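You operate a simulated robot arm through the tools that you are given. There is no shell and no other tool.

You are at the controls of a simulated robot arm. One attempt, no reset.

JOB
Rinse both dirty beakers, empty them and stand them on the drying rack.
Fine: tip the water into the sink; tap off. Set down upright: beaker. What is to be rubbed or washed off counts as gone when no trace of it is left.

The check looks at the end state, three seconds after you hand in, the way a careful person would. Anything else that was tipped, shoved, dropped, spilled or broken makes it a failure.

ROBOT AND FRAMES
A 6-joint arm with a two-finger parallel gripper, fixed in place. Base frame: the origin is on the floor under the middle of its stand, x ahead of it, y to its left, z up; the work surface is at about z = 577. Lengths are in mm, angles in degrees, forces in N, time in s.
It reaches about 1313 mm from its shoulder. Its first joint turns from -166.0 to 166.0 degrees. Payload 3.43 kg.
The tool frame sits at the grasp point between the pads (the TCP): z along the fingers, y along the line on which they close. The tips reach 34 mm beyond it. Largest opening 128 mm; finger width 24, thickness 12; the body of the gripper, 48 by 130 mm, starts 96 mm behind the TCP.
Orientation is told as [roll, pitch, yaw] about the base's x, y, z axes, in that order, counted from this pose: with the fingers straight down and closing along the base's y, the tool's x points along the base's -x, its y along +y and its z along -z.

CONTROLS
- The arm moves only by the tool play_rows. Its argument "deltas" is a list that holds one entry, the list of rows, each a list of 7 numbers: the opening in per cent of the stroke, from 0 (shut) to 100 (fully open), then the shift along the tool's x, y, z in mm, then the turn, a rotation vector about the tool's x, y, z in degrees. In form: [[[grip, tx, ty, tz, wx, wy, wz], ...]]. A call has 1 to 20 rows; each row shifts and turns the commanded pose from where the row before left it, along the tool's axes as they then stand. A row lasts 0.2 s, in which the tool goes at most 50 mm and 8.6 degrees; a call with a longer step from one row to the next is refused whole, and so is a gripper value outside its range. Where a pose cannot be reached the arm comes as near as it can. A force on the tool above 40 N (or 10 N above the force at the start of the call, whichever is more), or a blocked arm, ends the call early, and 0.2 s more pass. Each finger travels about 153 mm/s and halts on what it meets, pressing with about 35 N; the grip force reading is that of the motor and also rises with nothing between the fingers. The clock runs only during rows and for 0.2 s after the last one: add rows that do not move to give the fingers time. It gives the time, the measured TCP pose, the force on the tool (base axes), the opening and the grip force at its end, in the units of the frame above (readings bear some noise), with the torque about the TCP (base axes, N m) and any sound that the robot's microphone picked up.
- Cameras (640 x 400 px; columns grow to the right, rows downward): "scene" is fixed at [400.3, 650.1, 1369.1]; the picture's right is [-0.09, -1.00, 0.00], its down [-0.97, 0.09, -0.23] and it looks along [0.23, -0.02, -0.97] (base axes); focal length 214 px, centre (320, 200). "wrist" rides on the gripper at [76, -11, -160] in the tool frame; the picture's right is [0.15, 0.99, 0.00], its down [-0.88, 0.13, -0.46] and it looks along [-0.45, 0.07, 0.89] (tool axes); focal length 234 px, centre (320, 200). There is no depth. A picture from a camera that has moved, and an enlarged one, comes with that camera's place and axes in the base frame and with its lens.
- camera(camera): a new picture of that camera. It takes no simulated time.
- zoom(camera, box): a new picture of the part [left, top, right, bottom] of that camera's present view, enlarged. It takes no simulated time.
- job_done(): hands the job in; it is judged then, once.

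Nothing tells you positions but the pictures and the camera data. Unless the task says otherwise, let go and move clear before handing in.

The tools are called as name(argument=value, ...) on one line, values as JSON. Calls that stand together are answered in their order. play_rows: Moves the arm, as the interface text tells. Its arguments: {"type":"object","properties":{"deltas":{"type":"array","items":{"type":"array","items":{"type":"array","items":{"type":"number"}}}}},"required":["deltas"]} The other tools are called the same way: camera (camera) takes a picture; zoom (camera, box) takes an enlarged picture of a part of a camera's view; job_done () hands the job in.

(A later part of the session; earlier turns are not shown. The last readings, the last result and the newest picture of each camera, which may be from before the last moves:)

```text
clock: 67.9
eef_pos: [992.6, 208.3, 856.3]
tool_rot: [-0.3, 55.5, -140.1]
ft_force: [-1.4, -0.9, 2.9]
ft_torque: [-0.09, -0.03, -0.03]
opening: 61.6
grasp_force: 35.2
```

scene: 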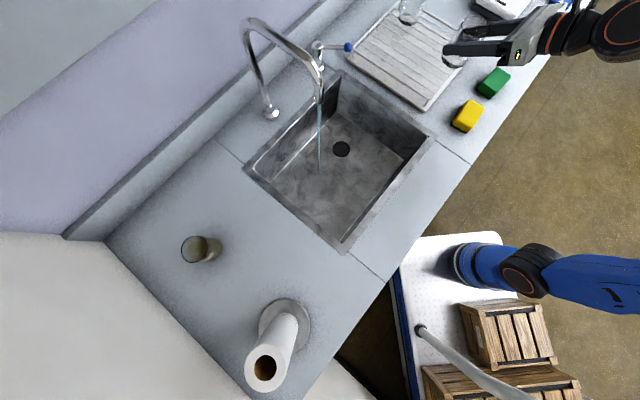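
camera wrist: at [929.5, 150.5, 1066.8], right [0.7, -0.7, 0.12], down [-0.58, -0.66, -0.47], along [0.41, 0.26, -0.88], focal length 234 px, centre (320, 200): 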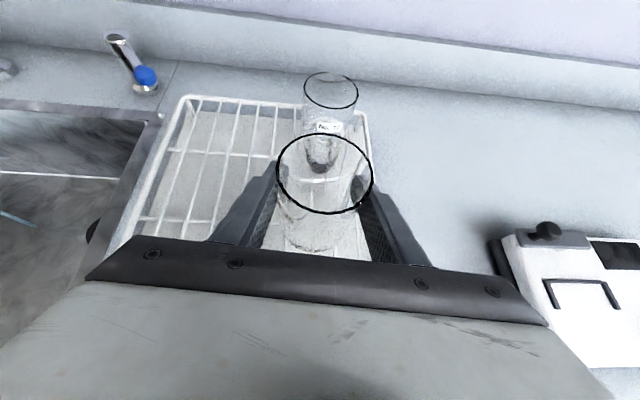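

Force is relieved. Now I'll open the fingers gently.

play_rows(deltas=[[[48, 0, 0, 0, 0, 0, 0], [50, 0, 0, 0, 0, 0, 0], [52, 0, 0, 0, 0, 0, 0], [55, 0, 0, 0, 0, 0, 0], [58, 0, 0, 0, 0, 0, 0], [62, 0, 0, 0, 0, 0, 0], [66, 0, 0, 0, 0, 0, 0]]])

zoom(camera="wrist", box=[240, 80, 400, 260])

zoom(camera="scene", box=[400, 10, 496, 70])

```text
clock: 69.5
eef_pos: [993.7, 208.5, 858.6]
tool_rot: [-0.2, 55.6, -140.0]
ft_force: [0.2, -0.4, -0.1]
ft_torque: [0.03, 0.03, 0.01]
opening: 84.5
grasp_force: 0.1
```

```text
2.22 times, centred on (320, 170) of wrist
camera zoom: at [918.9, 159.2, 1010.6], right [0.7, -0.7, 0.12], down [-0.58, -0.66, -0.47], along [0.41, 0.26, -0.88], focal length 520 px, centre (320, 267)
```

zoom: 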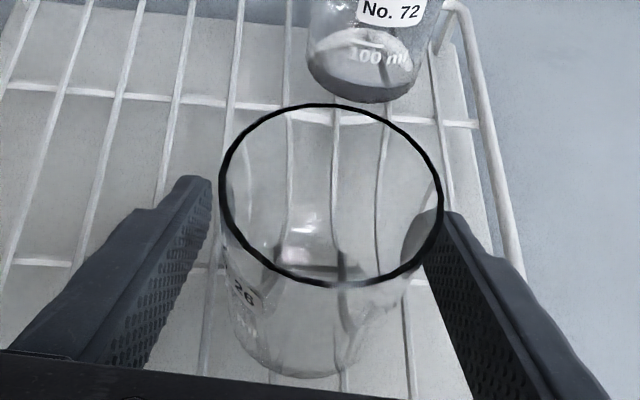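

```text
6.67 times, centred on (448, 40) of scene
camera zoom: at [400.3, 650.1, 1369.1], right [-0.09, -1.0, 0.0], down [-0.97, 0.09, -0.23], along [0.23, -0.02, -0.97], focal length 1430 px, centre (-533, 1267)
```

zoom: 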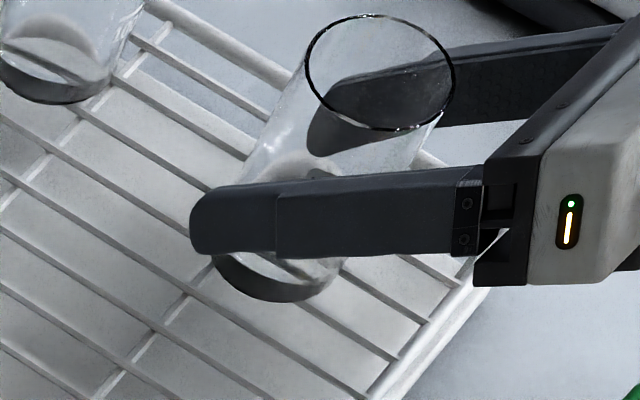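

Beaker A stands upright on the rack. I'll back straight out.

play_rows(deltas=[[[66, 0, 3, 0, 0, 0, 0], [70, 0, 0, -10, 0, 0, 0], [70, 0, 0, -20, 0, 0, 0], [70, 0, 0, -30, 0, 0, 0], [70, 0, 0, -30, 0, 0, 0], [70, 0, 0, -30, 0, 0, 0], [70, 0, 0, -20, 0, 0, 0], [70, 0, 0, 0, 0, 0, 0]]])

camera(camera="wrist")

zoom(camera="scene", box=[360, 0, 520, 100])

```text
clock: 71.3
eef_pos: [905.3, 134.2, 937.6]
tool_rot: [-0.2, 55.6, -140.1]
ft_force: [0.2, -0.3, 0.1]
ft_torque: [0.0, 0.01, -0.03]
opening: 89.6
grasp_force: 0.0
```

```text
taken
camera wrist: at [831.9, 85.3, 1090.8], right [0.7, -0.7, 0.12], down [-0.58, -0.66, -0.47], along [0.41, 0.26, -0.88], focal length 234 px, centre (320, 200)
```

wrist: 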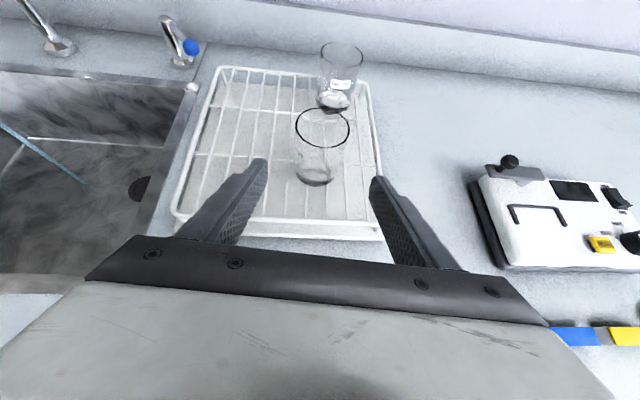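

```text
4.00 times, centred on (440, 50) of scene
camera zoom: at [400.3, 650.1, 1369.1], right [-0.09, -1.0, 0.0], down [-0.97, 0.09, -0.23], along [0.23, -0.02, -0.97], focal length 858 px, centre (-160, 800)
```

zoom: 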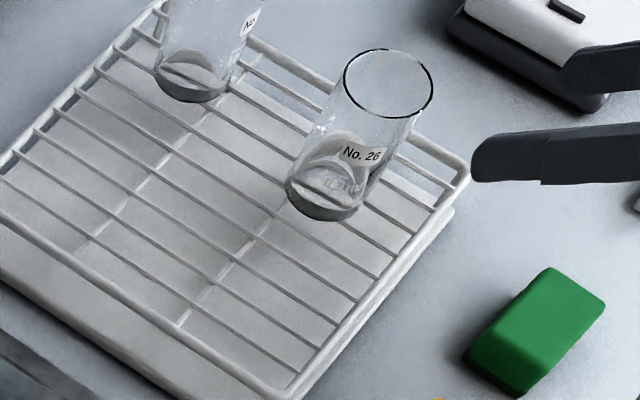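

zoom(camera="scene", box=[424, 6, 480, 60])

zoom(camera="wrist", box=[280, 30, 376, 200])

```text
7.41 times, centred on (452, 33) of scene
camera zoom: at [400.3, 650.1, 1369.1], right [-0.09, -1.0, 0.0], down [-0.97, 0.09, -0.23], along [0.23, -0.02, -0.97], focal length 1589 px, centre (-658, 1437)
```

zoom: 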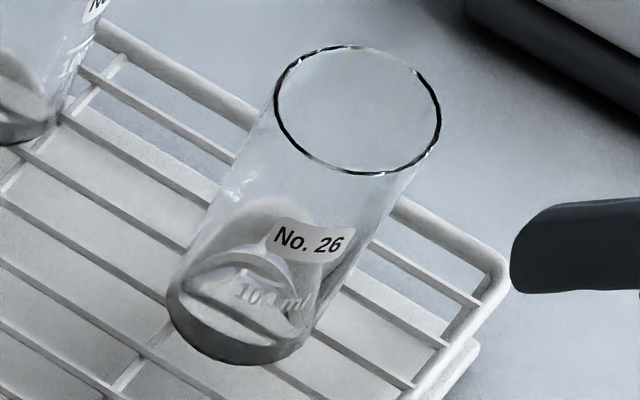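

```text
2.35 times, centred on (328, 115) of wrist
camera zoom: at [831.9, 85.3, 1090.8], right [0.7, -0.7, 0.12], down [-0.58, -0.66, -0.47], along [0.41, 0.26, -0.88], focal length 551 px, centre (301, 400)
```

zoom: 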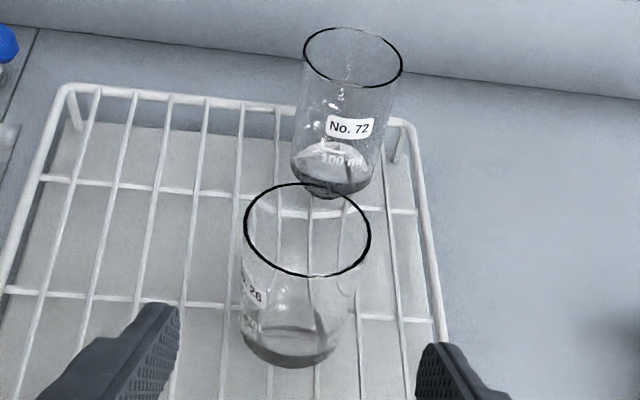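

Beaker 26 is spotless and standing between two wires. Now for beaker B ("57"): I'll swing back over the sink front at safe height.

play_rows(deltas=[[[72, 8.9, -24, -20, 0, 0, 0], [72, 8.9, -24, -20, 0, 0, 0], [72, 8.9, -24, -20, 0, 0, 0], [72, 8.9, -24, -20, 0, 0, 0], [72, 8.9, -24, -20, 0, 0, 0], [72, 8.9, -24, -20, 0, 0, 0], [72, 0, 0, 0, 6.6, 0, -4.52], [72, 0, 0, 0, 6.6, 0, -4.52], [72, 0, 0, 0, 6.6, 0, -4.52], [72, 0, 0, 0, 6.6, 0, -4.52], [72, 0, 0, 0, 6.6, 0, -4.52], [72, 12.04, -26.3, 17.6, 0, 0, 0], [72, 12.04, -26.3, 17.6, 0, 0, 0], [72, 12.04, -26.3, 17.6, 0, 0, 0], [72, 12.04, -26.3, 17.6, 0, 0, 0], [72, 12.04, -26.3, 17.6, 0, 0, 0], [72, 12.04, -26.3, 17.6, 0, 0, 0], [72, 12.04, -26.3, 17.6, 0, 0, 0], [72, 12.04, -26.3, 17.6, 0, 0, 0], [72, 12.04, -26.3, 17.6, 0, 0, 0]]])

camera(camera="scene")

```text
clock: 75.5
eef_pos: [560.3, 426.4, 1049.6]
tool_rot: [-0.2, 55.7, -100.0]
ft_force: [0.4, -0.6, -0.9]
ft_torque: [-0.01, 0.04, -0.01]
opening: 92.3
grasp_force: 0.0
```

```text
taken
```

scene: 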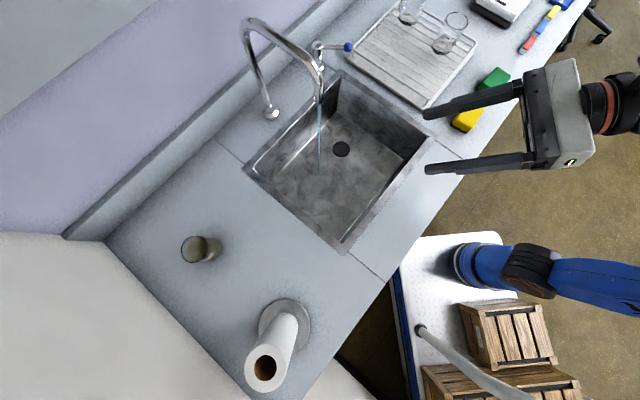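

play_rows(deltas=[[[72, 0, 0, 0, 5.5, 0, -3.76], [72, 0, 0, 0, 5.5, 0, -3.76], [72, 0, 0, 0, 5.5, 0, -3.76], [72, 7.8, -2.65, 32.1, 0, 0, 0], [72, 7.8, -2.65, 32.1, 0, 0, 0], [72, 7.8, -2.65, 32.1, 0, 0, 0], [72, 7.8, -2.65, 32.1, 0, 0, 0], [72, 7.8, -2.65, 32.1, 0, 0, 0], [72, 7.8, -2.65, 32.1, 0, 0, 0], [72, 7.8, -2.65, 32.1, 0, 0, 0], [72, 7.8, -2.65, 32.1, 0, 0, 0], [72, 7.8, -2.65, 32.1, 0, 0, 0], [72, 7.8, -2.65, 32.1, 0, 0, 0], [72, 7.8, -2.65, 32.1, 0, 0, 0], [72, 7.8, -2.65, 32.1, 0, 0, 0], [72, 7.8, -2.65, 32.1, 0, 0, 0], [72, 7.8, -2.65, 32.1, 0, 0, 0], [72, 0, 0, 0, 0, 0, 0]]])

camera(camera="wrist")

camera(camera="scene")

```text
clock: 79.3
eef_pos: [447.9, 848.2, 889.0]
tool_rot: [-0.1, 55.7, -80.0]
ft_force: [-0.6, 0.5, 0.3]
ft_torque: [0.02, 0.0, 0.0]
opening: 92.4
grasp_force: 0.0
```

```text
taken
camera wrist: at [452.8, 759.4, 1042.0], right [0.96, 0.26, 0.12], down [0.28, -0.84, -0.47], along [-0.02, 0.49, -0.87], focal length 234 px, centre (320, 200)
```

wrist: 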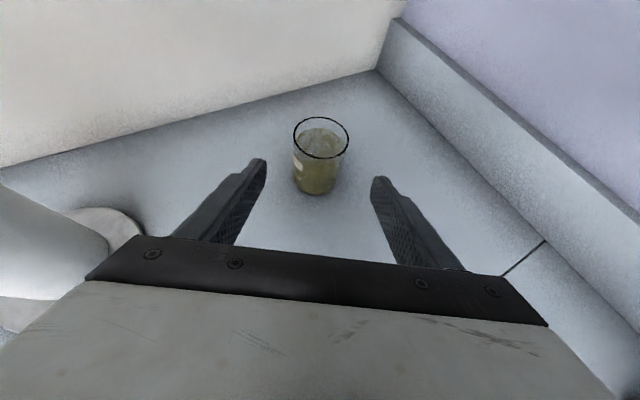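

```text
taken
```

scene: 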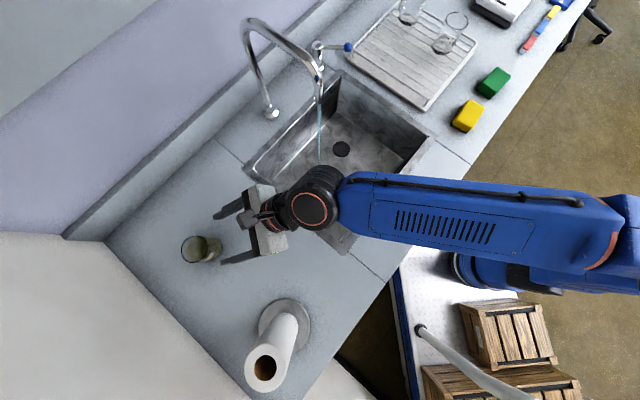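

Beaker B is centred too, at about (429, 950). I'll advance to straddle it.

play_rows(deltas=[[[72, -0.6, 0, 20, 0, 0, 0], [72, -0.6, 0, 20, 0, 0, 0], [72, -0.6, 0, 20, 0, 0, 0], [72, -0.6, 0, 20, 0, 0, 0], [72, -0.6, 0, 20, 0, 0, 0], [72, -0.6, 0, 14, 0, 0, 0], [72, -0.6, 0, 10, 0, 0, 0], [72, 0, 0, 0, 0, 0, 0]]])

camera(camera="wrist")

zoom(camera="scene", box=[140, 190, 300, 290])

```text
clock: 81.1
eef_pos: [432.1, 948.3, 813.8]
tool_rot: [-0.2, 55.7, -79.9]
ft_force: [1.0, 0.6, -0.4]
ft_torque: [-0.04, 0.0, 0.0]
opening: 92.3
grasp_force: 0.0
```

```text
taken
camera wrist: at [436.8, 857.2, 965.8], right [0.96, 0.26, 0.12], down [0.28, -0.84, -0.47], along [-0.02, 0.49, -0.87], focal length 234 px, centre (320, 200)
```

wrist: 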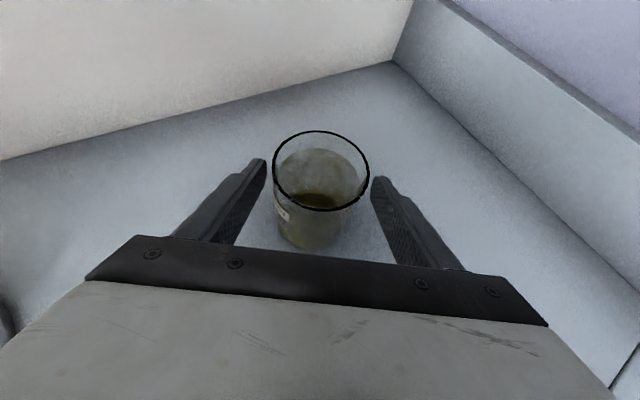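

```text
4.00 times, centred on (220, 240) of scene
camera zoom: at [400.3, 650.1, 1369.1], right [-0.09, -1.0, 0.0], down [-0.97, 0.09, -0.23], along [0.23, -0.02, -0.97], focal length 858 px, centre (720, 40)
```

zoom: 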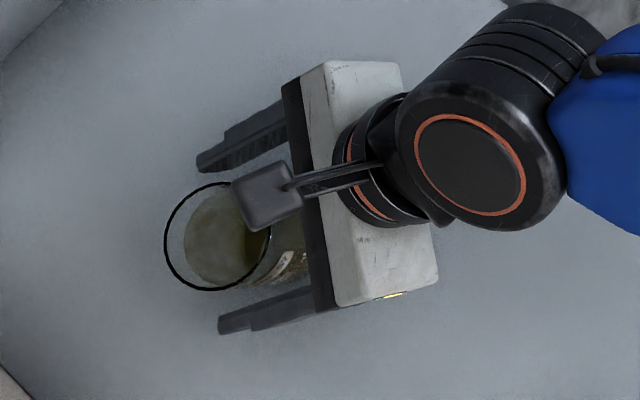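

play_rows(deltas=[[[72, 0, -3, 0.5, 0, 0, 0], [72, 0, 0, 0, 0, 0, 0], [60, 0, 0, 0, 0, 0, 0], [54, 0, 0, 0, 0, 0, 0], [50, 0, 0, 0, 0, 0, 0], [46, 0, 0, 0, 0, 0, 0], [42, 0, 0, 0, 0, 0, 0], [40, 0, 0, 0, 0, 0, 0], [40, 0, 0, 0, 0, 0, 0]]])

camera(camera="wrist")

```text
clock: 83.1
eef_pos: [428.8, 946.5, 812.9]
tool_rot: [-0.2, 55.7, -80.0]
ft_force: [-0.1, 0.6, 0.9]
ft_torque: [0.04, -0.04, 0.02]
opening: 60.9
grasp_force: 35.6
```

```text
taken
camera wrist: at [433.8, 856.5, 965.5], right [0.96, 0.26, 0.12], down [0.28, -0.84, -0.47], along [-0.02, 0.49, -0.87], focal length 234 px, centre (320, 200)
```

wrist: 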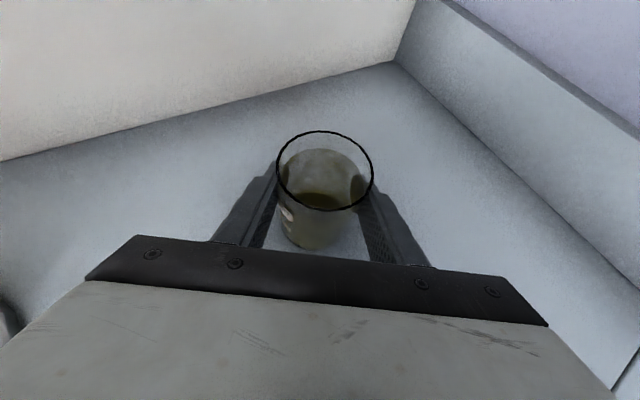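

play_rows(deltas=[[[40, 8.26, 0, -5.6, 0, 0, 0], [40, 16.5, 0, -11.3, 0, 0, 0], [40, 16.5, 0, -11.3, 0, 0, 0], [40, 8.26, 0, -5.6, 0, 0, 0], [40, 0, 0, 0, 0, 0, 0]]])

camera(camera="wrist")

zoom(camera="scene", box=[140, 190, 300, 290])

```text
clock: 84.3
eef_pos: [429.0, 946.2, 873.1]
tool_rot: [0.0, 55.8, -80.0]
ft_force: [0.0, -0.1, -2.0]
ft_torque: [0.05, -0.01, -0.01]
opening: 60.7
grasp_force: 35.0
```

```text
taken
camera wrist: at [434.8, 856.7, 1026.4], right [0.96, 0.26, 0.12], down [0.28, -0.84, -0.47], along [-0.02, 0.48, -0.87], focal length 234 px, centre (320, 200)
```

wrist: 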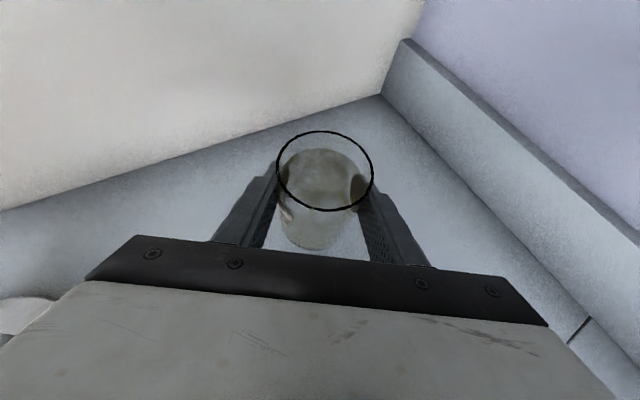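

```text
4.00 times, centred on (220, 240) of scene
camera zoom: at [400.3, 650.1, 1369.1], right [-0.09, -1.0, 0.0], down [-0.97, 0.09, -0.23], along [0.23, -0.02, -0.97], focal length 858 px, centre (720, 40)
```

zoom: 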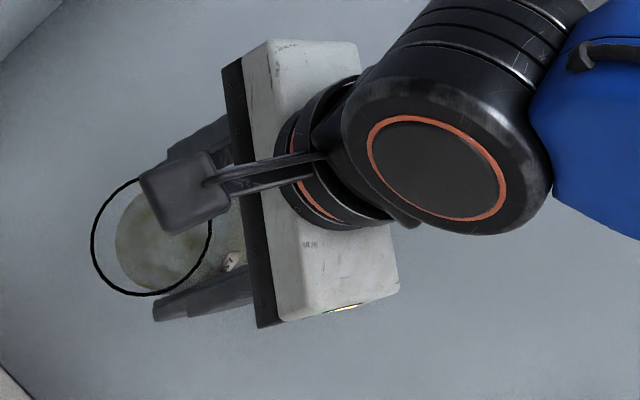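

Beaker B is held firmly. I'll carry it upright around the front of the stream to the sink.

play_rows(deltas=[[[40, -18.7, 4.47, -26.9, 0, 0, 0], [40, -18.7, 4.47, -26.9, 0, 0, 0], [40, -18.7, 4.47, -26.9, 0, 0, 0], [40, -18.7, 4.47, -26.9, 0, 0, 0], [40, -18.7, 4.47, -26.9, 0, 0, 0], [40, -18.7, 4.47, -26.9, 0, 0, 0], [40, -18.7, 4.47, -26.9, 0, 0, 0], [40, -18.7, 4.47, -26.9, 0, 0, 0], [40, -18.7, 4.47, -26.9, 0, 0, 0], [40, -18.7, 4.47, -26.9, 0, 0, 0], [40, -18.7, 4.47, -26.9, 0, 0, 0], [40, -12.4, 22, -14.65, 0, 0, 0], [40, -12.4, 22, -14.65, 0, 0, 0], [40, -12.4, 22, -14.65, 0, 0, 0], [40, -12.4, 22, -14.65, 0, 0, 0], [40, 0, 0, 0, -6.6, 0, 4.5], [40, 0, 0, 0, -6.6, 0, 4.5], [40, 0, 0, 0, -6.6, 0, 4.5], [40, 0, 0, 0, -6.6, 0, 4.5], [40, 0, 0, 0, 0, 0, 0]]])

camera(camera="wrist")

camera(camera="scene")

```text
clock: 88.5
eef_pos: [641.4, 540.5, 861.0]
tool_rot: [-0.1, 55.7, -112.0]
ft_force: [-0.4, 0.1, -1.0]
ft_torque: [0.01, 0.02, -0.01]
opening: 60.4
grasp_force: 34.3
```

```text
taken
camera wrist: at [597.6, 461.7, 1013.8], right [0.95, -0.29, 0.12], down [-0.21, -0.86, -0.47], along [0.24, 0.42, -0.87], focal length 234 px, centre (320, 200)
```

wrist: 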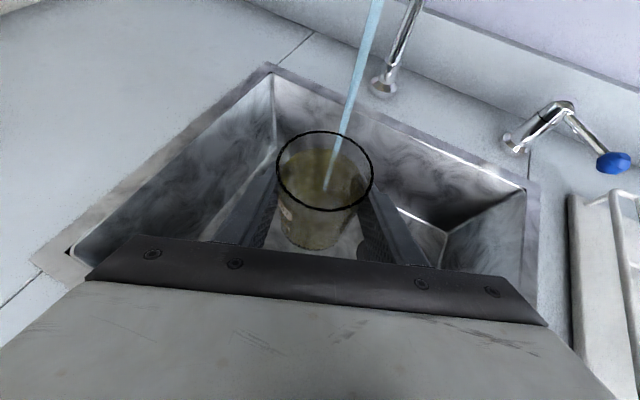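

```text
taken
```

scene: 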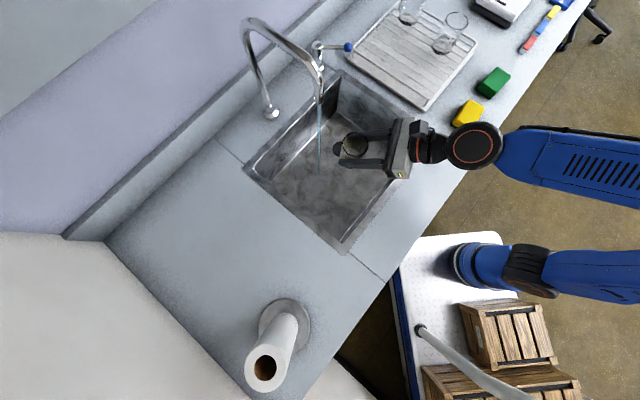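

play_rows(deltas=[[[40, 8.1, 3.4, 14.75, 0, 0, 0], [40, 8.1, 3.4, 14.75, 0, 0, 0], [40, 8.1, 3.4, 14.75, 0, 0, 0], [40, 8.1, 3.4, 14.75, 0, 0, 0], [40, 8.1, 3.4, 14.75, 0, 0, 0], [40, 8.1, 3.4, 14.75, 0, 0, 0], [40, 0, 0, 0, 0, 0, 0], [40, 0, 0, 0, 0, 0, 0], [40, 0, 0, 0, 0, 0, 0], [40, 0, 0, 0, 0, 0, 0], [40, 0, 0, 0, 0, 0, 0], [40, 0, 0, 0, 0, 0, 0], [40, 0, 0, 0, 0, 0, 0], [40, 0, 0, 0, 0, 0, 0], [40, 0, 0, 0, 0, 0, 0], [40, 0, 0, 0, 0, 0, 0], [40, 0, 0, 0, 0, 0, 0], [40, 0, 0, 0, 0, 0, 0], [40, 0, 0, 0, 0, 0, 0], [40, 0, 0, 0, 0, 0, 0]]])

zoom(camera="wrist", box=[240, 100, 400, 260])

zoom(camera="scene", box=[290, 90, 370, 150])

```text
clock: 92.7
eef_pos: [698.7, 625.8, 849.2]
tool_rot: [0.0, 55.6, -112.0]
ft_force: [1.1, 0.0, -1.2]
ft_torque: [0.0, -0.01, 0.02]
opening: 60.1
grasp_force: 35.0
```

```text
2.50 times, centred on (320, 180) of wrist
camera zoom: at [655.1, 547.2, 1003.6], right [0.95, -0.29, 0.12], down [-0.2, -0.86, -0.47], along [0.24, 0.42, -0.87], focal length 585 px, centre (320, 250)
```

zoom: 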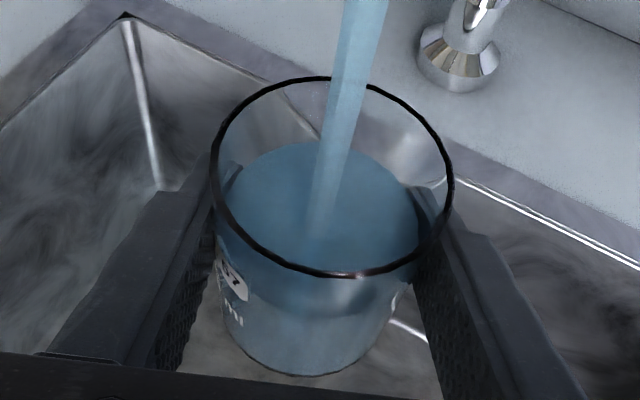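

```text
6.67 times, centred on (330, 120) of scene
camera zoom: at [400.3, 650.1, 1369.1], right [-0.09, -1.0, 0.0], down [-0.97, 0.09, -0.23], along [0.23, -0.02, -0.97], focal length 1430 px, centre (253, 733)
```

zoom: 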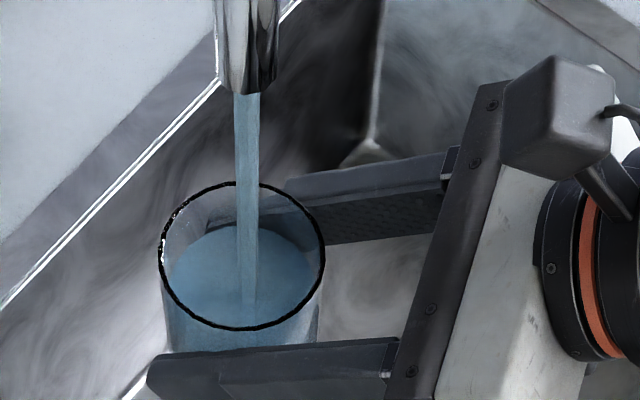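

Filling well, and the film is already gone below. I'll hold until it is brim-full.

play_rows(deltas=[[[40, 0, 0, 0, 0, 0, 0], [40, 0, 0, 0, 0, 0, 0], [40, 0, 0, 0, 0, 0, 0], [40, 0, 0, 0, 0, 0, 0], [40, 0, 0, 0, 0, 0, 0], [40, 0, 0, 0, 0, 0, 0], [40, 0, 0, 0, 0, 0, 0], [40, 0, 0, 0, 0, 0, 0], [40, 0, 0, 0, 0, 0, 0], [40, 0, 0, 0, 0, 0, 0], [40, 0, 0, 0, 0, 0, 0]]])

zoom(camera="wrist", box=[240, 100, 400, 260])

zoom(camera="scene", box=[290, 90, 370, 150])

```text
clock: 95.1
eef_pos: [698.2, 625.9, 851.6]
tool_rot: [-0.1, 55.6, -111.8]
ft_force: [0.0, 0.2, -1.0]
ft_torque: [0.03, -0.02, 0.0]
opening: 60.0
grasp_force: 35.3
```

```text
2.50 times, centred on (320, 180) of wrist
camera zoom: at [655.1, 547.2, 1003.7], right [0.95, -0.29, 0.12], down [-0.2, -0.86, -0.47], along [0.24, 0.42, -0.87], focal length 585 px, centre (320, 250)
```

zoom: 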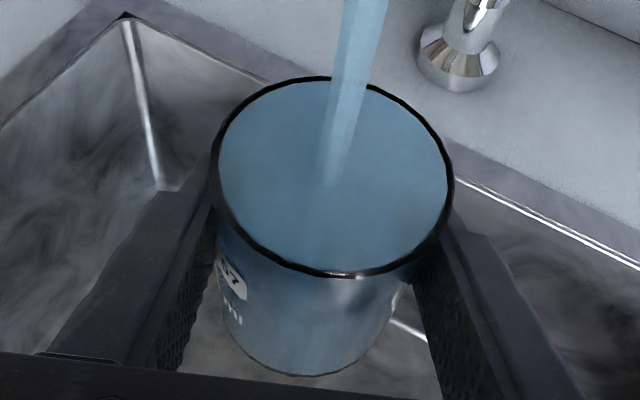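

```text
6.67 times, centred on (330, 120) of scene
camera zoom: at [400.3, 650.1, 1369.1], right [-0.09, -1.0, 0.0], down [-0.97, 0.09, -0.23], along [0.23, -0.02, -0.97], focal length 1430 px, centre (253, 733)
```

zoom: 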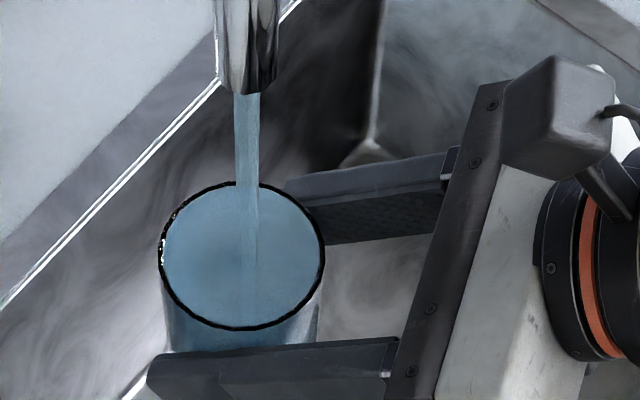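

Brim-full. I'll draw back to the middle of the sink, then tip it out just like the first.

play_rows(deltas=[[[40, -1.2, 1, -6.1, 0, 0, 0], [40, -2.5, 2.15, -12.2, 0, 0, 0], [40, -2.5, 2.15, -12.2, 0, 0, 0], [40, -2.5, 2.15, -12.2, 0, 0, 0], [40, -2.5, 2.15, -12.2, 0, 0, 0], [40, -2.5, 2.15, -12.2, 0, 0, 0], [40, -2.5, 2.15, -12.2, 0, 0, 0], [40, -2.5, 2.15, -12.2, 0, 0, 0], [40, -1.2, 1, -6.1, 0, 0, 0], [40, 0, 0, 0, 0, 0, 0]]])

play_rows(deltas=[[[40, 0, 0, 0, 0, 0, -4], [40, 0, 0, 0, 0, 0, -8], [40, 0, 0, 0, 0, 0, -8], [40, 0, 0, 0, 0, 0, -8], [40, 0, 0, 0, 0, 0, -8], [40, 0, 0, 0, 0, 0, -8], [40, 0, 0, 0, 0, 0, -8], [40, 0, 0, 0, 0, 0, -8], [40, 0, 0, 0, 0, 0, -8], [40, 0, 0, 0, 0, 0, -8], [40, 0, 0, 0, 0, 0, -8], [40, 0, 0, 0, 0, 0, -8], [40, 0, 0, 0, 0, 0, -8], [40, 0, 0, 0, 0, 0, -8], [40, 0, 0, 0, 0, 0, -8], [40, 0, 0, 0, 0, 0, -8], [40, 0, 0, 0, 0, 0, -8], [40, 0, 0, 0, 0, 0, 0], [40, 0, 0, 0, 0, 0, 0]]])

zoom(camera="scene", box=[260, 60, 460, 180])

camera(camera="wrist")

```text
clock: 97.3
eef_pos: [678.3, 535.2, 892.5]
tool_rot: [0.0, 55.7, -111.9]
ft_force: [-0.5, 0.4, -0.6]
ft_torque: [-0.01, -0.01, 0.03]
opening: 59.7
grasp_force: 35.0
```

```text
clock: 101.3
eef_pos: [679.4, 533.9, 891.0]
tool_rot: [47.4, -33.6, 5.1]
ft_force: [0.1, 0.3, 0.0]
ft_torque: [0.02, 0.0, 0.0]
opening: 59.2
grasp_force: 34.8
```

```text
3.20 times, centred on (360, 120) of scene
camera zoom: at [400.3, 650.1, 1369.1], right [-0.09, -1.0, 0.0], down [-0.97, 0.09, -0.23], along [0.23, -0.02, -0.97], focal length 686 px, centre (192, 456)
```

zoom: 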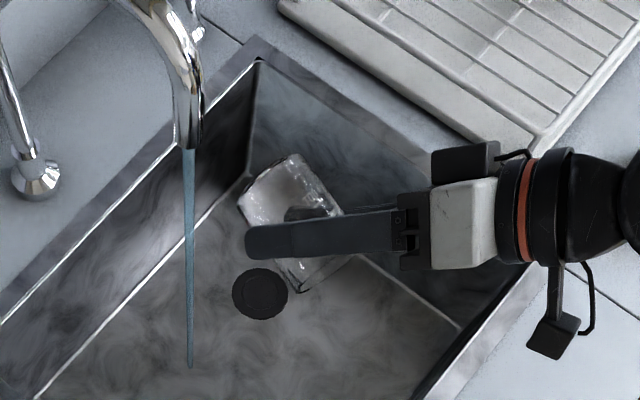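

```text
taken
camera wrist: at [572.8, 399.1, 931.6], right [-0.58, 0.62, 0.53], down [0.53, -0.2, 0.82], along [0.62, 0.76, -0.21], focal length 234 px, centre (320, 200)
```

wrist: 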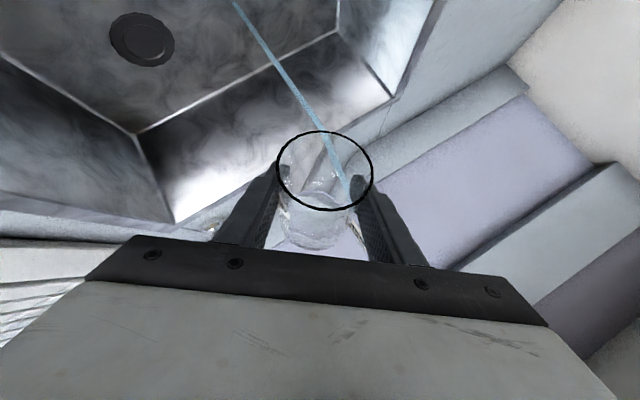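

It has emptied. Draining further with the mouth down, then an inspection.

play_rows(deltas=[[[40, 0, 0, 0, -4.95, -4.46, 0], [40, 0, 0, 0, -4.95, -4.46, 0], [40, 0, 0, 0, -4.95, -4.46, 0], [40, 0, 0, 0, 0, 0, -8], [40, 0, 0, 0, 0, 0, -8], [40, 0, 0, 0, 0, 0, -8], [40, 0, 0, 0, 0, 0, 0], [40, 0, 0, 0, 0, 0, 0], [40, 0, 0, 0, 0, 0, 0], [40, 0, 0, 0, 0, 0, 0]]])

zoom(camera="wrist", box=[240, 100, 400, 260])

zoom(camera="scene", box=[260, 60, 460, 180])

```text
clock: 103.5
eef_pos: [678.3, 532.7, 889.7]
tool_rot: [57.9, -62.2, 7.3]
ft_force: [-0.1, 1.0, -0.4]
ft_torque: [-0.04, 0.06, -0.01]
opening: 58.9
grasp_force: 35.3
```

```text
2.50 times, centred on (320, 180) of wrist
camera zoom: at [595.8, 381.0, 858.3], right [-0.87, 0.42, 0.26], down [0.14, -0.3, 0.94], along [0.47, 0.86, 0.2], focal length 585 px, centre (320, 250)
```

zoom: 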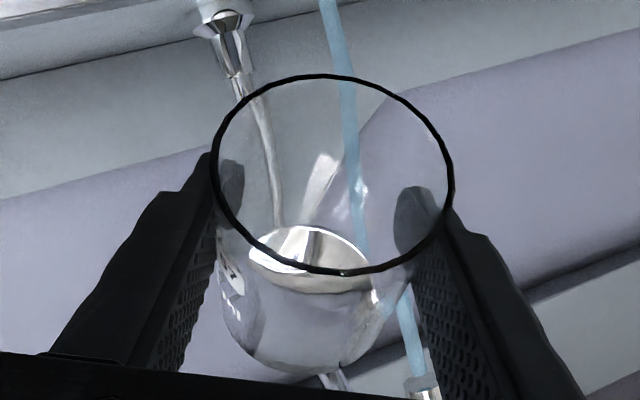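

```text
3.20 times, centred on (360, 120) of scene
camera zoom: at [400.3, 650.1, 1369.1], right [-0.09, -1.0, 0.0], down [-0.97, 0.09, -0.23], along [0.23, -0.02, -0.97], focal length 686 px, centre (192, 456)
```

zoom: 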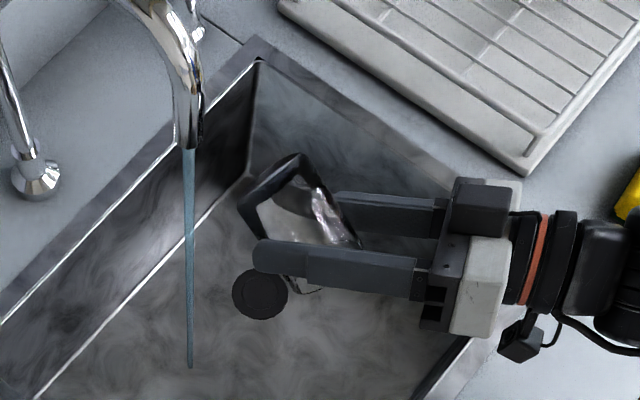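

Clean and empty. Back upright, then on to the rack.

play_rows(deltas=[[[40, 0, 0, 0, 0, 0, 8], [40, 0, 0, 0, 0, 0, 8], [40, 0, 0, 0, 0, 0, 8], [40, 0, 0, 0, 4.95, 4.46, 0], [40, 0, 0, 0, 4.95, 4.46, 0], [40, 0, 0, 0, 4.95, 4.46, 0], [40, 0, 0, 0, 0, 0, 8], [40, 0, 0, 0, 0, 0, 8], [40, 0, 0, 0, 0, 0, 8], [40, 0, 0, 0, 0, 0, 8], [40, 0, 0, 0, 0, 0, 8], [40, 0, 0, 0, 0, 0, 8], [40, 0, 0, 0, 0, 0, 8], [40, 0, 0, 0, 0, 0, 8], [40, 0, 0, 0, 0, 0, 8]]])

play_rows(deltas=[[[40, 0, 0, 0, 0, 0, 8], [40, 0, 0, 0, 0, 0, 8], [40, 0, 0, 0, 0, 0, 8], [40, 0, 0, 0, 0, 0, 8], [40, 0, 0, 0, 0, 0, 8], [40, 0, 0, 0, 0, 0, 8], [40, 0, 0, 0, 0, 0, 8], [40, 0, 0, 0, 0, 0, 4], [40, 0, 0, 0, 0, 0, 0]]])

zoom(camera="wrist", box=[240, 100, 400, 260])

zoom(camera="scene", box=[320, 90, 400, 150])

```text
clock: 106.7
eef_pos: [679.0, 534.7, 890.3]
tool_rot: [51.7, 24.5, -40.0]
ft_force: [-0.2, 0.2, -0.8]
ft_torque: [0.03, 0.01, 0.0]
opening: 58.9
grasp_force: 35.3
```

```text
clock: 108.7
eef_pos: [679.8, 533.8, 889.8]
tool_rot: [-0.2, 55.6, -112.0]
ft_force: [-0.5, -0.3, -1.0]
ft_torque: [0.0, 0.04, -0.02]
opening: 58.9
grasp_force: 34.6
```

```text
2.50 times, centred on (320, 180) of wrist
camera zoom: at [636.5, 455.7, 1042.9], right [0.95, -0.29, 0.12], down [-0.2, -0.86, -0.47], along [0.24, 0.42, -0.87], focal length 585 px, centre (320, 250)
```

zoom: 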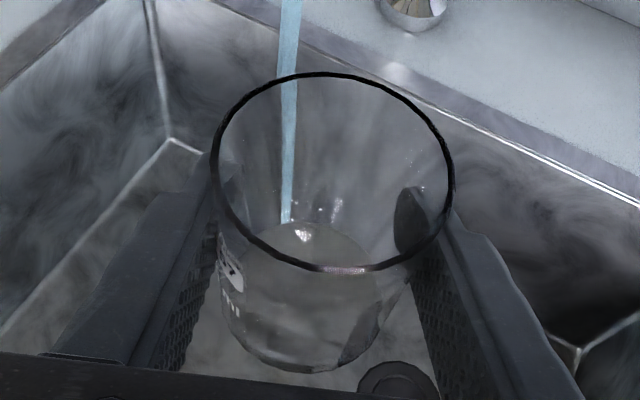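

```text
6.67 times, centred on (360, 120) of scene
camera zoom: at [400.3, 650.1, 1369.1], right [-0.09, -1.0, 0.0], down [-0.97, 0.09, -0.23], along [0.23, -0.02, -0.97], focal length 1430 px, centre (53, 733)
```

zoom: 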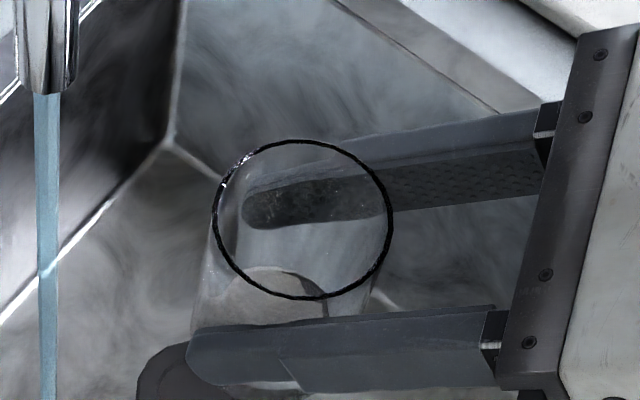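

Beaker 57 is clear and empty. I'll carry it over to the rack on the same path.

play_rows(deltas=[[[40, -4.97, 26, -19.6, 0, 0, 0], [40, -4.97, 26, -19.6, 0, 0, 0], [40, -4.97, 26, -19.6, 0, 0, 0], [40, -4.97, 26, -19.6, 0, 0, 0], [40, -4.97, 26, -19.6, 0, 0, 0], [40, -4.97, 26, -19.6, 0, 0, 0], [40, -4.97, 26, -19.6, 0, 0, 0], [40, -4.97, 26, -19.6, 0, 0, 0], [40, -4.97, 26, -19.6, 0, 0, 0], [40, -4.97, 26, -19.6, 0, 0, 0], [40, 0, 0, 0, -5.77, 0, 3.96], [40, 0, 0, 0, -5.77, 0, 3.96], [40, 0, 0, 0, -5.77, 0, 3.96], [40, 0, 0, 0, -5.77, 0, 3.96], [40, 2.4, 7.8, 24.1, 0, 0, 0], [40, 2.4, 7.8, 24.1, 0, 0, 0], [40, 2.4, 7.8, 24.1, 0, 0, 0], [40, 0, 0, 0, 0, 0, 0]]])

camera(camera="wrist")

zoom(camera="scene", box=[360, 10, 488, 90])

zoom(camera="wrist", box=[230, 80, 422, 260])

```text
clock: 112.5
eef_pos: [913.2, 283.9, 924.3]
tool_rot: [-0.3, 55.6, -140.0]
ft_force: [-1.1, -0.1, -1.0]
ft_torque: [0.0, 0.01, -0.01]
opening: 58.6
grasp_force: 35.3
```

```text
taken
camera wrist: at [838.1, 234.1, 1077.2], right [0.7, -0.7, 0.12], down [-0.58, -0.66, -0.47], along [0.41, 0.26, -0.87], focal length 234 px, centre (320, 200)
```

wrist: 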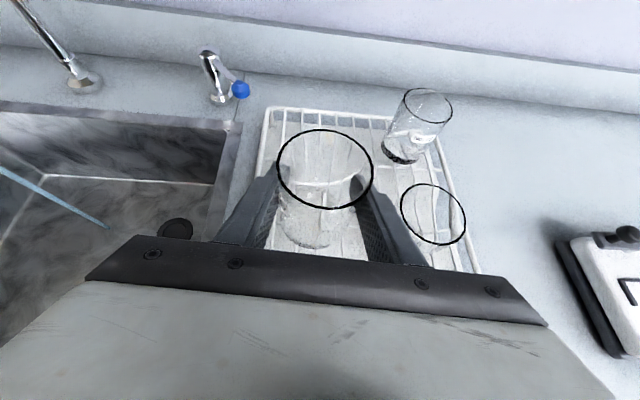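

```text
5.00 times, centred on (424, 50) of scene
camera zoom: at [400.3, 650.1, 1369.1], right [-0.09, -1.0, 0.0], down [-0.97, 0.09, -0.23], along [0.23, -0.02, -0.97], focal length 1072 px, centre (-200, 950)
```

zoom: 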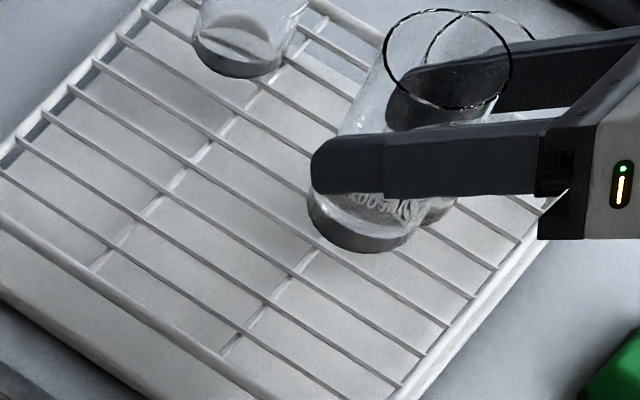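

```text
2.22 times, centred on (326, 170) of wrist
camera zoom: at [838.1, 234.1, 1077.2], right [0.7, -0.7, 0.12], down [-0.58, -0.66, -0.47], along [0.41, 0.26, -0.87], focal length 520 px, centre (307, 267)
```

zoom: 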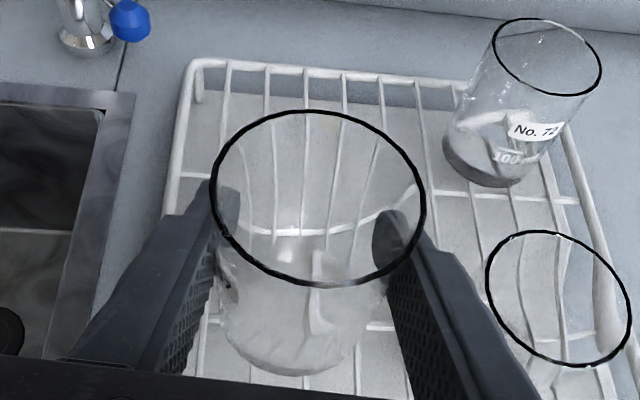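

zoom(camera="wrist", box=[266, 200, 362, 260])

```text
6.67 times, centred on (314, 230) of wrist
camera zoom: at [838.1, 234.1, 1077.2], right [0.7, -0.7, 0.12], down [-0.58, -0.66, -0.47], along [0.41, 0.26, -0.87], focal length 1561 px, centre (360, 0)
```

zoom: 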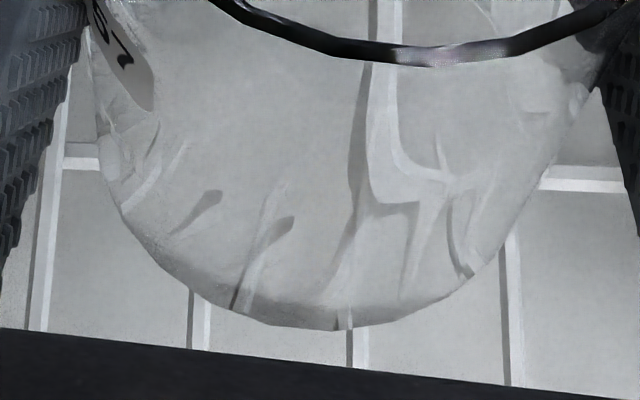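

The base is centred between two wires. Descending to just above expected contact.

play_rows(deltas=[[[40, -10.7, -0.5, 7.35, 0, 0, 0], [40, -10.7, -0.5, 7.35, 0, 0, 0], [40, -10.7, 0, 7.35, 0, 0, 0], [40, -8.25, 0, 5.65, 0, 0, 0], [40, 0, 0, 0, 0, 0, 0], [40, 0, 0, 0, 0, 0, 0]]])

zoom(camera="wrist", box=[230, 80, 422, 260])

zoom(camera="scene", box=[360, 10, 488, 90])

```text
clock: 113.9
eef_pos: [911.0, 284.1, 876.4]
tool_rot: [-0.1, 55.6, -140.0]
ft_force: [0.2, -0.4, -0.6]
ft_torque: [0.01, 0.0, 0.01]
opening: 58.7
grasp_force: 35.1
```

```text
2.22 times, centred on (326, 170) of wrist
camera zoom: at [836.4, 235.5, 1028.7], right [0.7, -0.7, 0.12], down [-0.58, -0.66, -0.47], along [0.41, 0.26, -0.87], focal length 520 px, centre (307, 267)
```

zoom: 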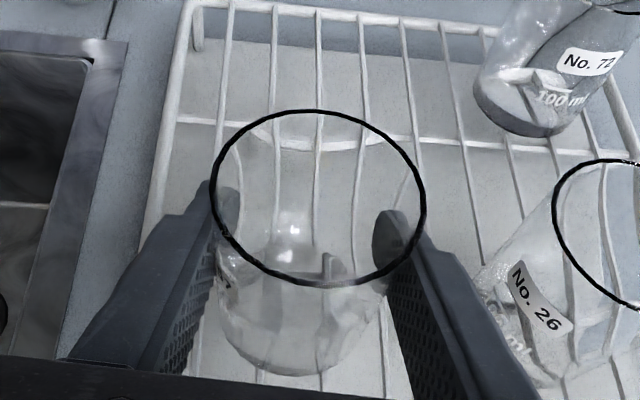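

```text
5.00 times, centred on (424, 50) of scene
camera zoom: at [400.3, 650.1, 1369.1], right [-0.09, -1.0, 0.0], down [-0.97, 0.09, -0.23], along [0.23, -0.02, -0.97], focal length 1072 px, centre (-200, 950)
```

zoom: 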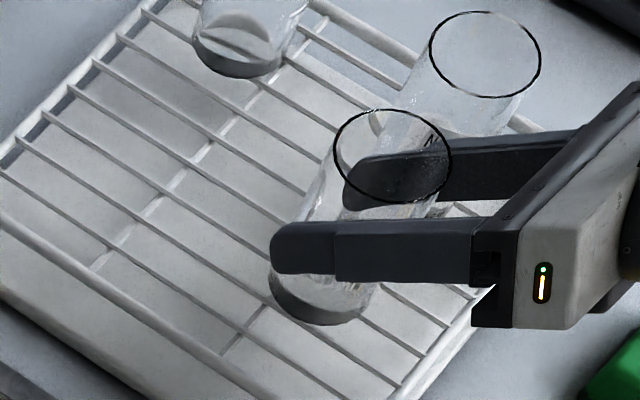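

play_rows(deltas=[[[40, -1.65, 0, 1.13, 0, 0, 0], [40, -1.65, 0, 1.13, 0, 0, 0], [40, -1.65, 0, 1.13, 0, 0, 0], [40, 0, 0, 0, 0, 0, 0]]])

```text
clock: 114.9
eef_pos: [912.5, 286.0, 870.3]
tool_rot: [-0.3, 55.6, -139.9]
ft_force: [-0.2, 0.2, -1.8]
ft_torque: [-0.03, 0.01, 0.0]
opening: 58.8
grasp_force: 35.0
```

play_rows(deltas=[[[40, -1.65, 0, 1.13, 0, 0, 0], [40, 0, 0, 0, 0, 0, 0]]])

```text
clock: 115.5
eef_pos: [912.8, 283.9, 868.8]
tool_rot: [-0.2, 55.6, -140.1]
ft_force: [0.4, 0.2, -0.2]
ft_torque: [0.01, 0.0, -0.03]
opening: 58.5
grasp_force: 34.7
```

play_rows(deltas=[[[40, -0.83, 0, 0.57, 0, 0, 0], [40, 0, 0, 0, 0, 0, 0]]])

```text
clock: 116.1
eef_pos: [911.8, 284.4, 866.0]
tool_rot: [-0.2, 55.6, -140.1]
ft_force: [0.2, -0.8, -0.5]
ft_torque: [-0.02, 0.02, 0.01]
opening: 58.7
grasp_force: 34.8
```

play_rows(deltas=[[[40, -0.83, 0, 0.57, 0, 0, 0], [40, 0, 0, 0, 0, 0, 0]]])

```text
clock: 116.7
eef_pos: [912.0, 285.4, 866.1]
tool_rot: [-0.2, 55.6, -140.0]
ft_force: [0.6, 0.0, -1.0]
ft_torque: [0.03, 0.01, -0.01]
opening: 58.6
grasp_force: 35.4
```

play_rows(deltas=[[[40, -0.83, 0, 0.57, 0, 0, 0], [40, 0, 0, 0, 0, 0, 0]]])

```text
clock: 117.3
eef_pos: [914.5, 286.0, 865.6]
tool_rot: [-0.3, 55.6, -140.1]
ft_force: [-0.1, -0.8, -0.3]
ft_torque: [0.0, 0.0, -0.01]
opening: 58.5
grasp_force: 35.2
```

play_rows(deltas=[[[40, -0.83, 0, 0.57, 0, 0, 0], [40, 0, 0, 0, 0, 0, 0]]])

```text
clock: 117.9
eef_pos: [913.5, 285.6, 862.6]
tool_rot: [-0.2, 55.5, -140.0]
ft_force: [0.6, 0.5, 0.1]
ft_torque: [0.01, 0.0, 0.01]
opening: 58.7
grasp_force: 35.4
```

play_rows(deltas=[[[40, -0.83, 0, 0.57, 0, 0, 0], [40, 0, 0, 0, 0, 0, 0]]])

```text
clock: 118.5
eef_pos: [912.2, 285.1, 862.5]
tool_rot: [-0.2, 55.5, -140.1]
ft_force: [0.7, 0.1, 0.0]
ft_torque: [-0.01, -0.02, 0.02]
opening: 58.8
grasp_force: 35.1
```

play_rows(deltas=[[[40, -0.83, 0, 0.57, 0, 0, 0], [40, 0, 0, 0, 0, 0, 0]]])

zoom(camera="scene", box=[380, 30, 460, 90])

```text
clock: 119.1
eef_pos: [912.0, 284.5, 861.8]
tool_rot: [-0.3, 55.6, -140.0]
ft_force: [0.4, -0.8, 3.0]
ft_torque: [-0.08, -0.11, -0.05]
opening: 58.6
grasp_force: 35.2
```

```text
6.67 times, centred on (420, 60) of scene
camera zoom: at [400.3, 650.1, 1369.1], right [-0.09, -1.0, 0.0], down [-0.97, 0.09, -0.23], along [0.23, -0.02, -0.97], focal length 1430 px, centre (-347, 1133)
```

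zoom: 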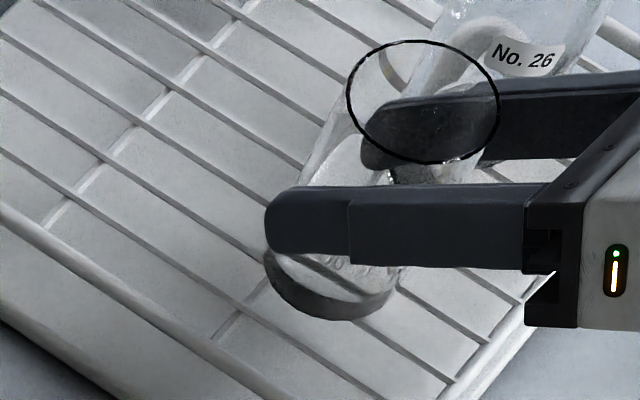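

Contact at a light 3 N. Now I'll open the fingers gently.

play_rows(deltas=[[[44, 0, 0, 0, 0, 0, 0], [46, 0, 0, 0, 0, 0, 0], [48, 0, 0, 0, 0, 0, 0], [50, 0, 0, 0, 0, 0, 0], [53, 0, 0, 0, 0, 0, 0], [57, 0, 0, 0, 0, 0, 0], [61, 0, 0, 0, 0, 0, 0], [65, 0, 0, 0, 0, 0, 0]]])

zoom(camera="wrist", box=[230, 80, 422, 260])

zoom(camera="scene", box=[380, 30, 460, 90])

```text
clock: 120.9
eef_pos: [913.0, 285.1, 862.4]
tool_rot: [-0.2, 55.6, -140.0]
ft_force: [0.3, 0.0, 0.3]
ft_torque: [-0.04, 0.02, 0.0]
opening: 83.0
grasp_force: 0.1
```

```text
2.22 times, centred on (326, 170) of wrist
camera zoom: at [838.2, 236.3, 1015.1], right [0.7, -0.7, 0.12], down [-0.58, -0.66, -0.47], along [0.41, 0.26, -0.87], focal length 520 px, centre (307, 267)
```

zoom: 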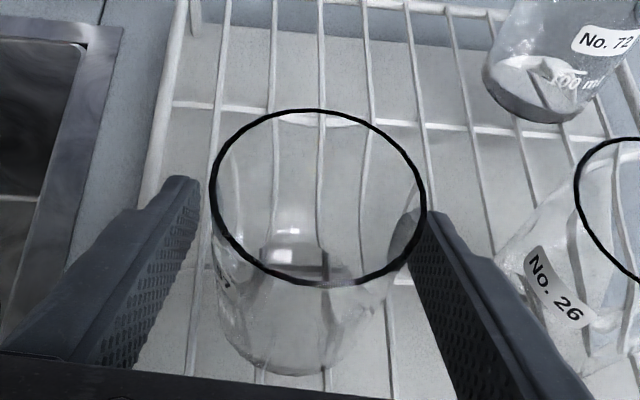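

```text
6.67 times, centred on (420, 60) of scene
camera zoom: at [400.3, 650.1, 1369.1], right [-0.09, -1.0, 0.0], down [-0.97, 0.09, -0.23], along [0.23, -0.02, -0.97], focal length 1430 px, centre (-347, 1133)
```

zoom: 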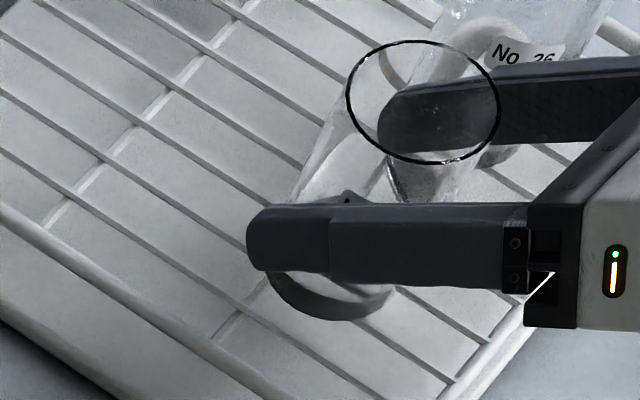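

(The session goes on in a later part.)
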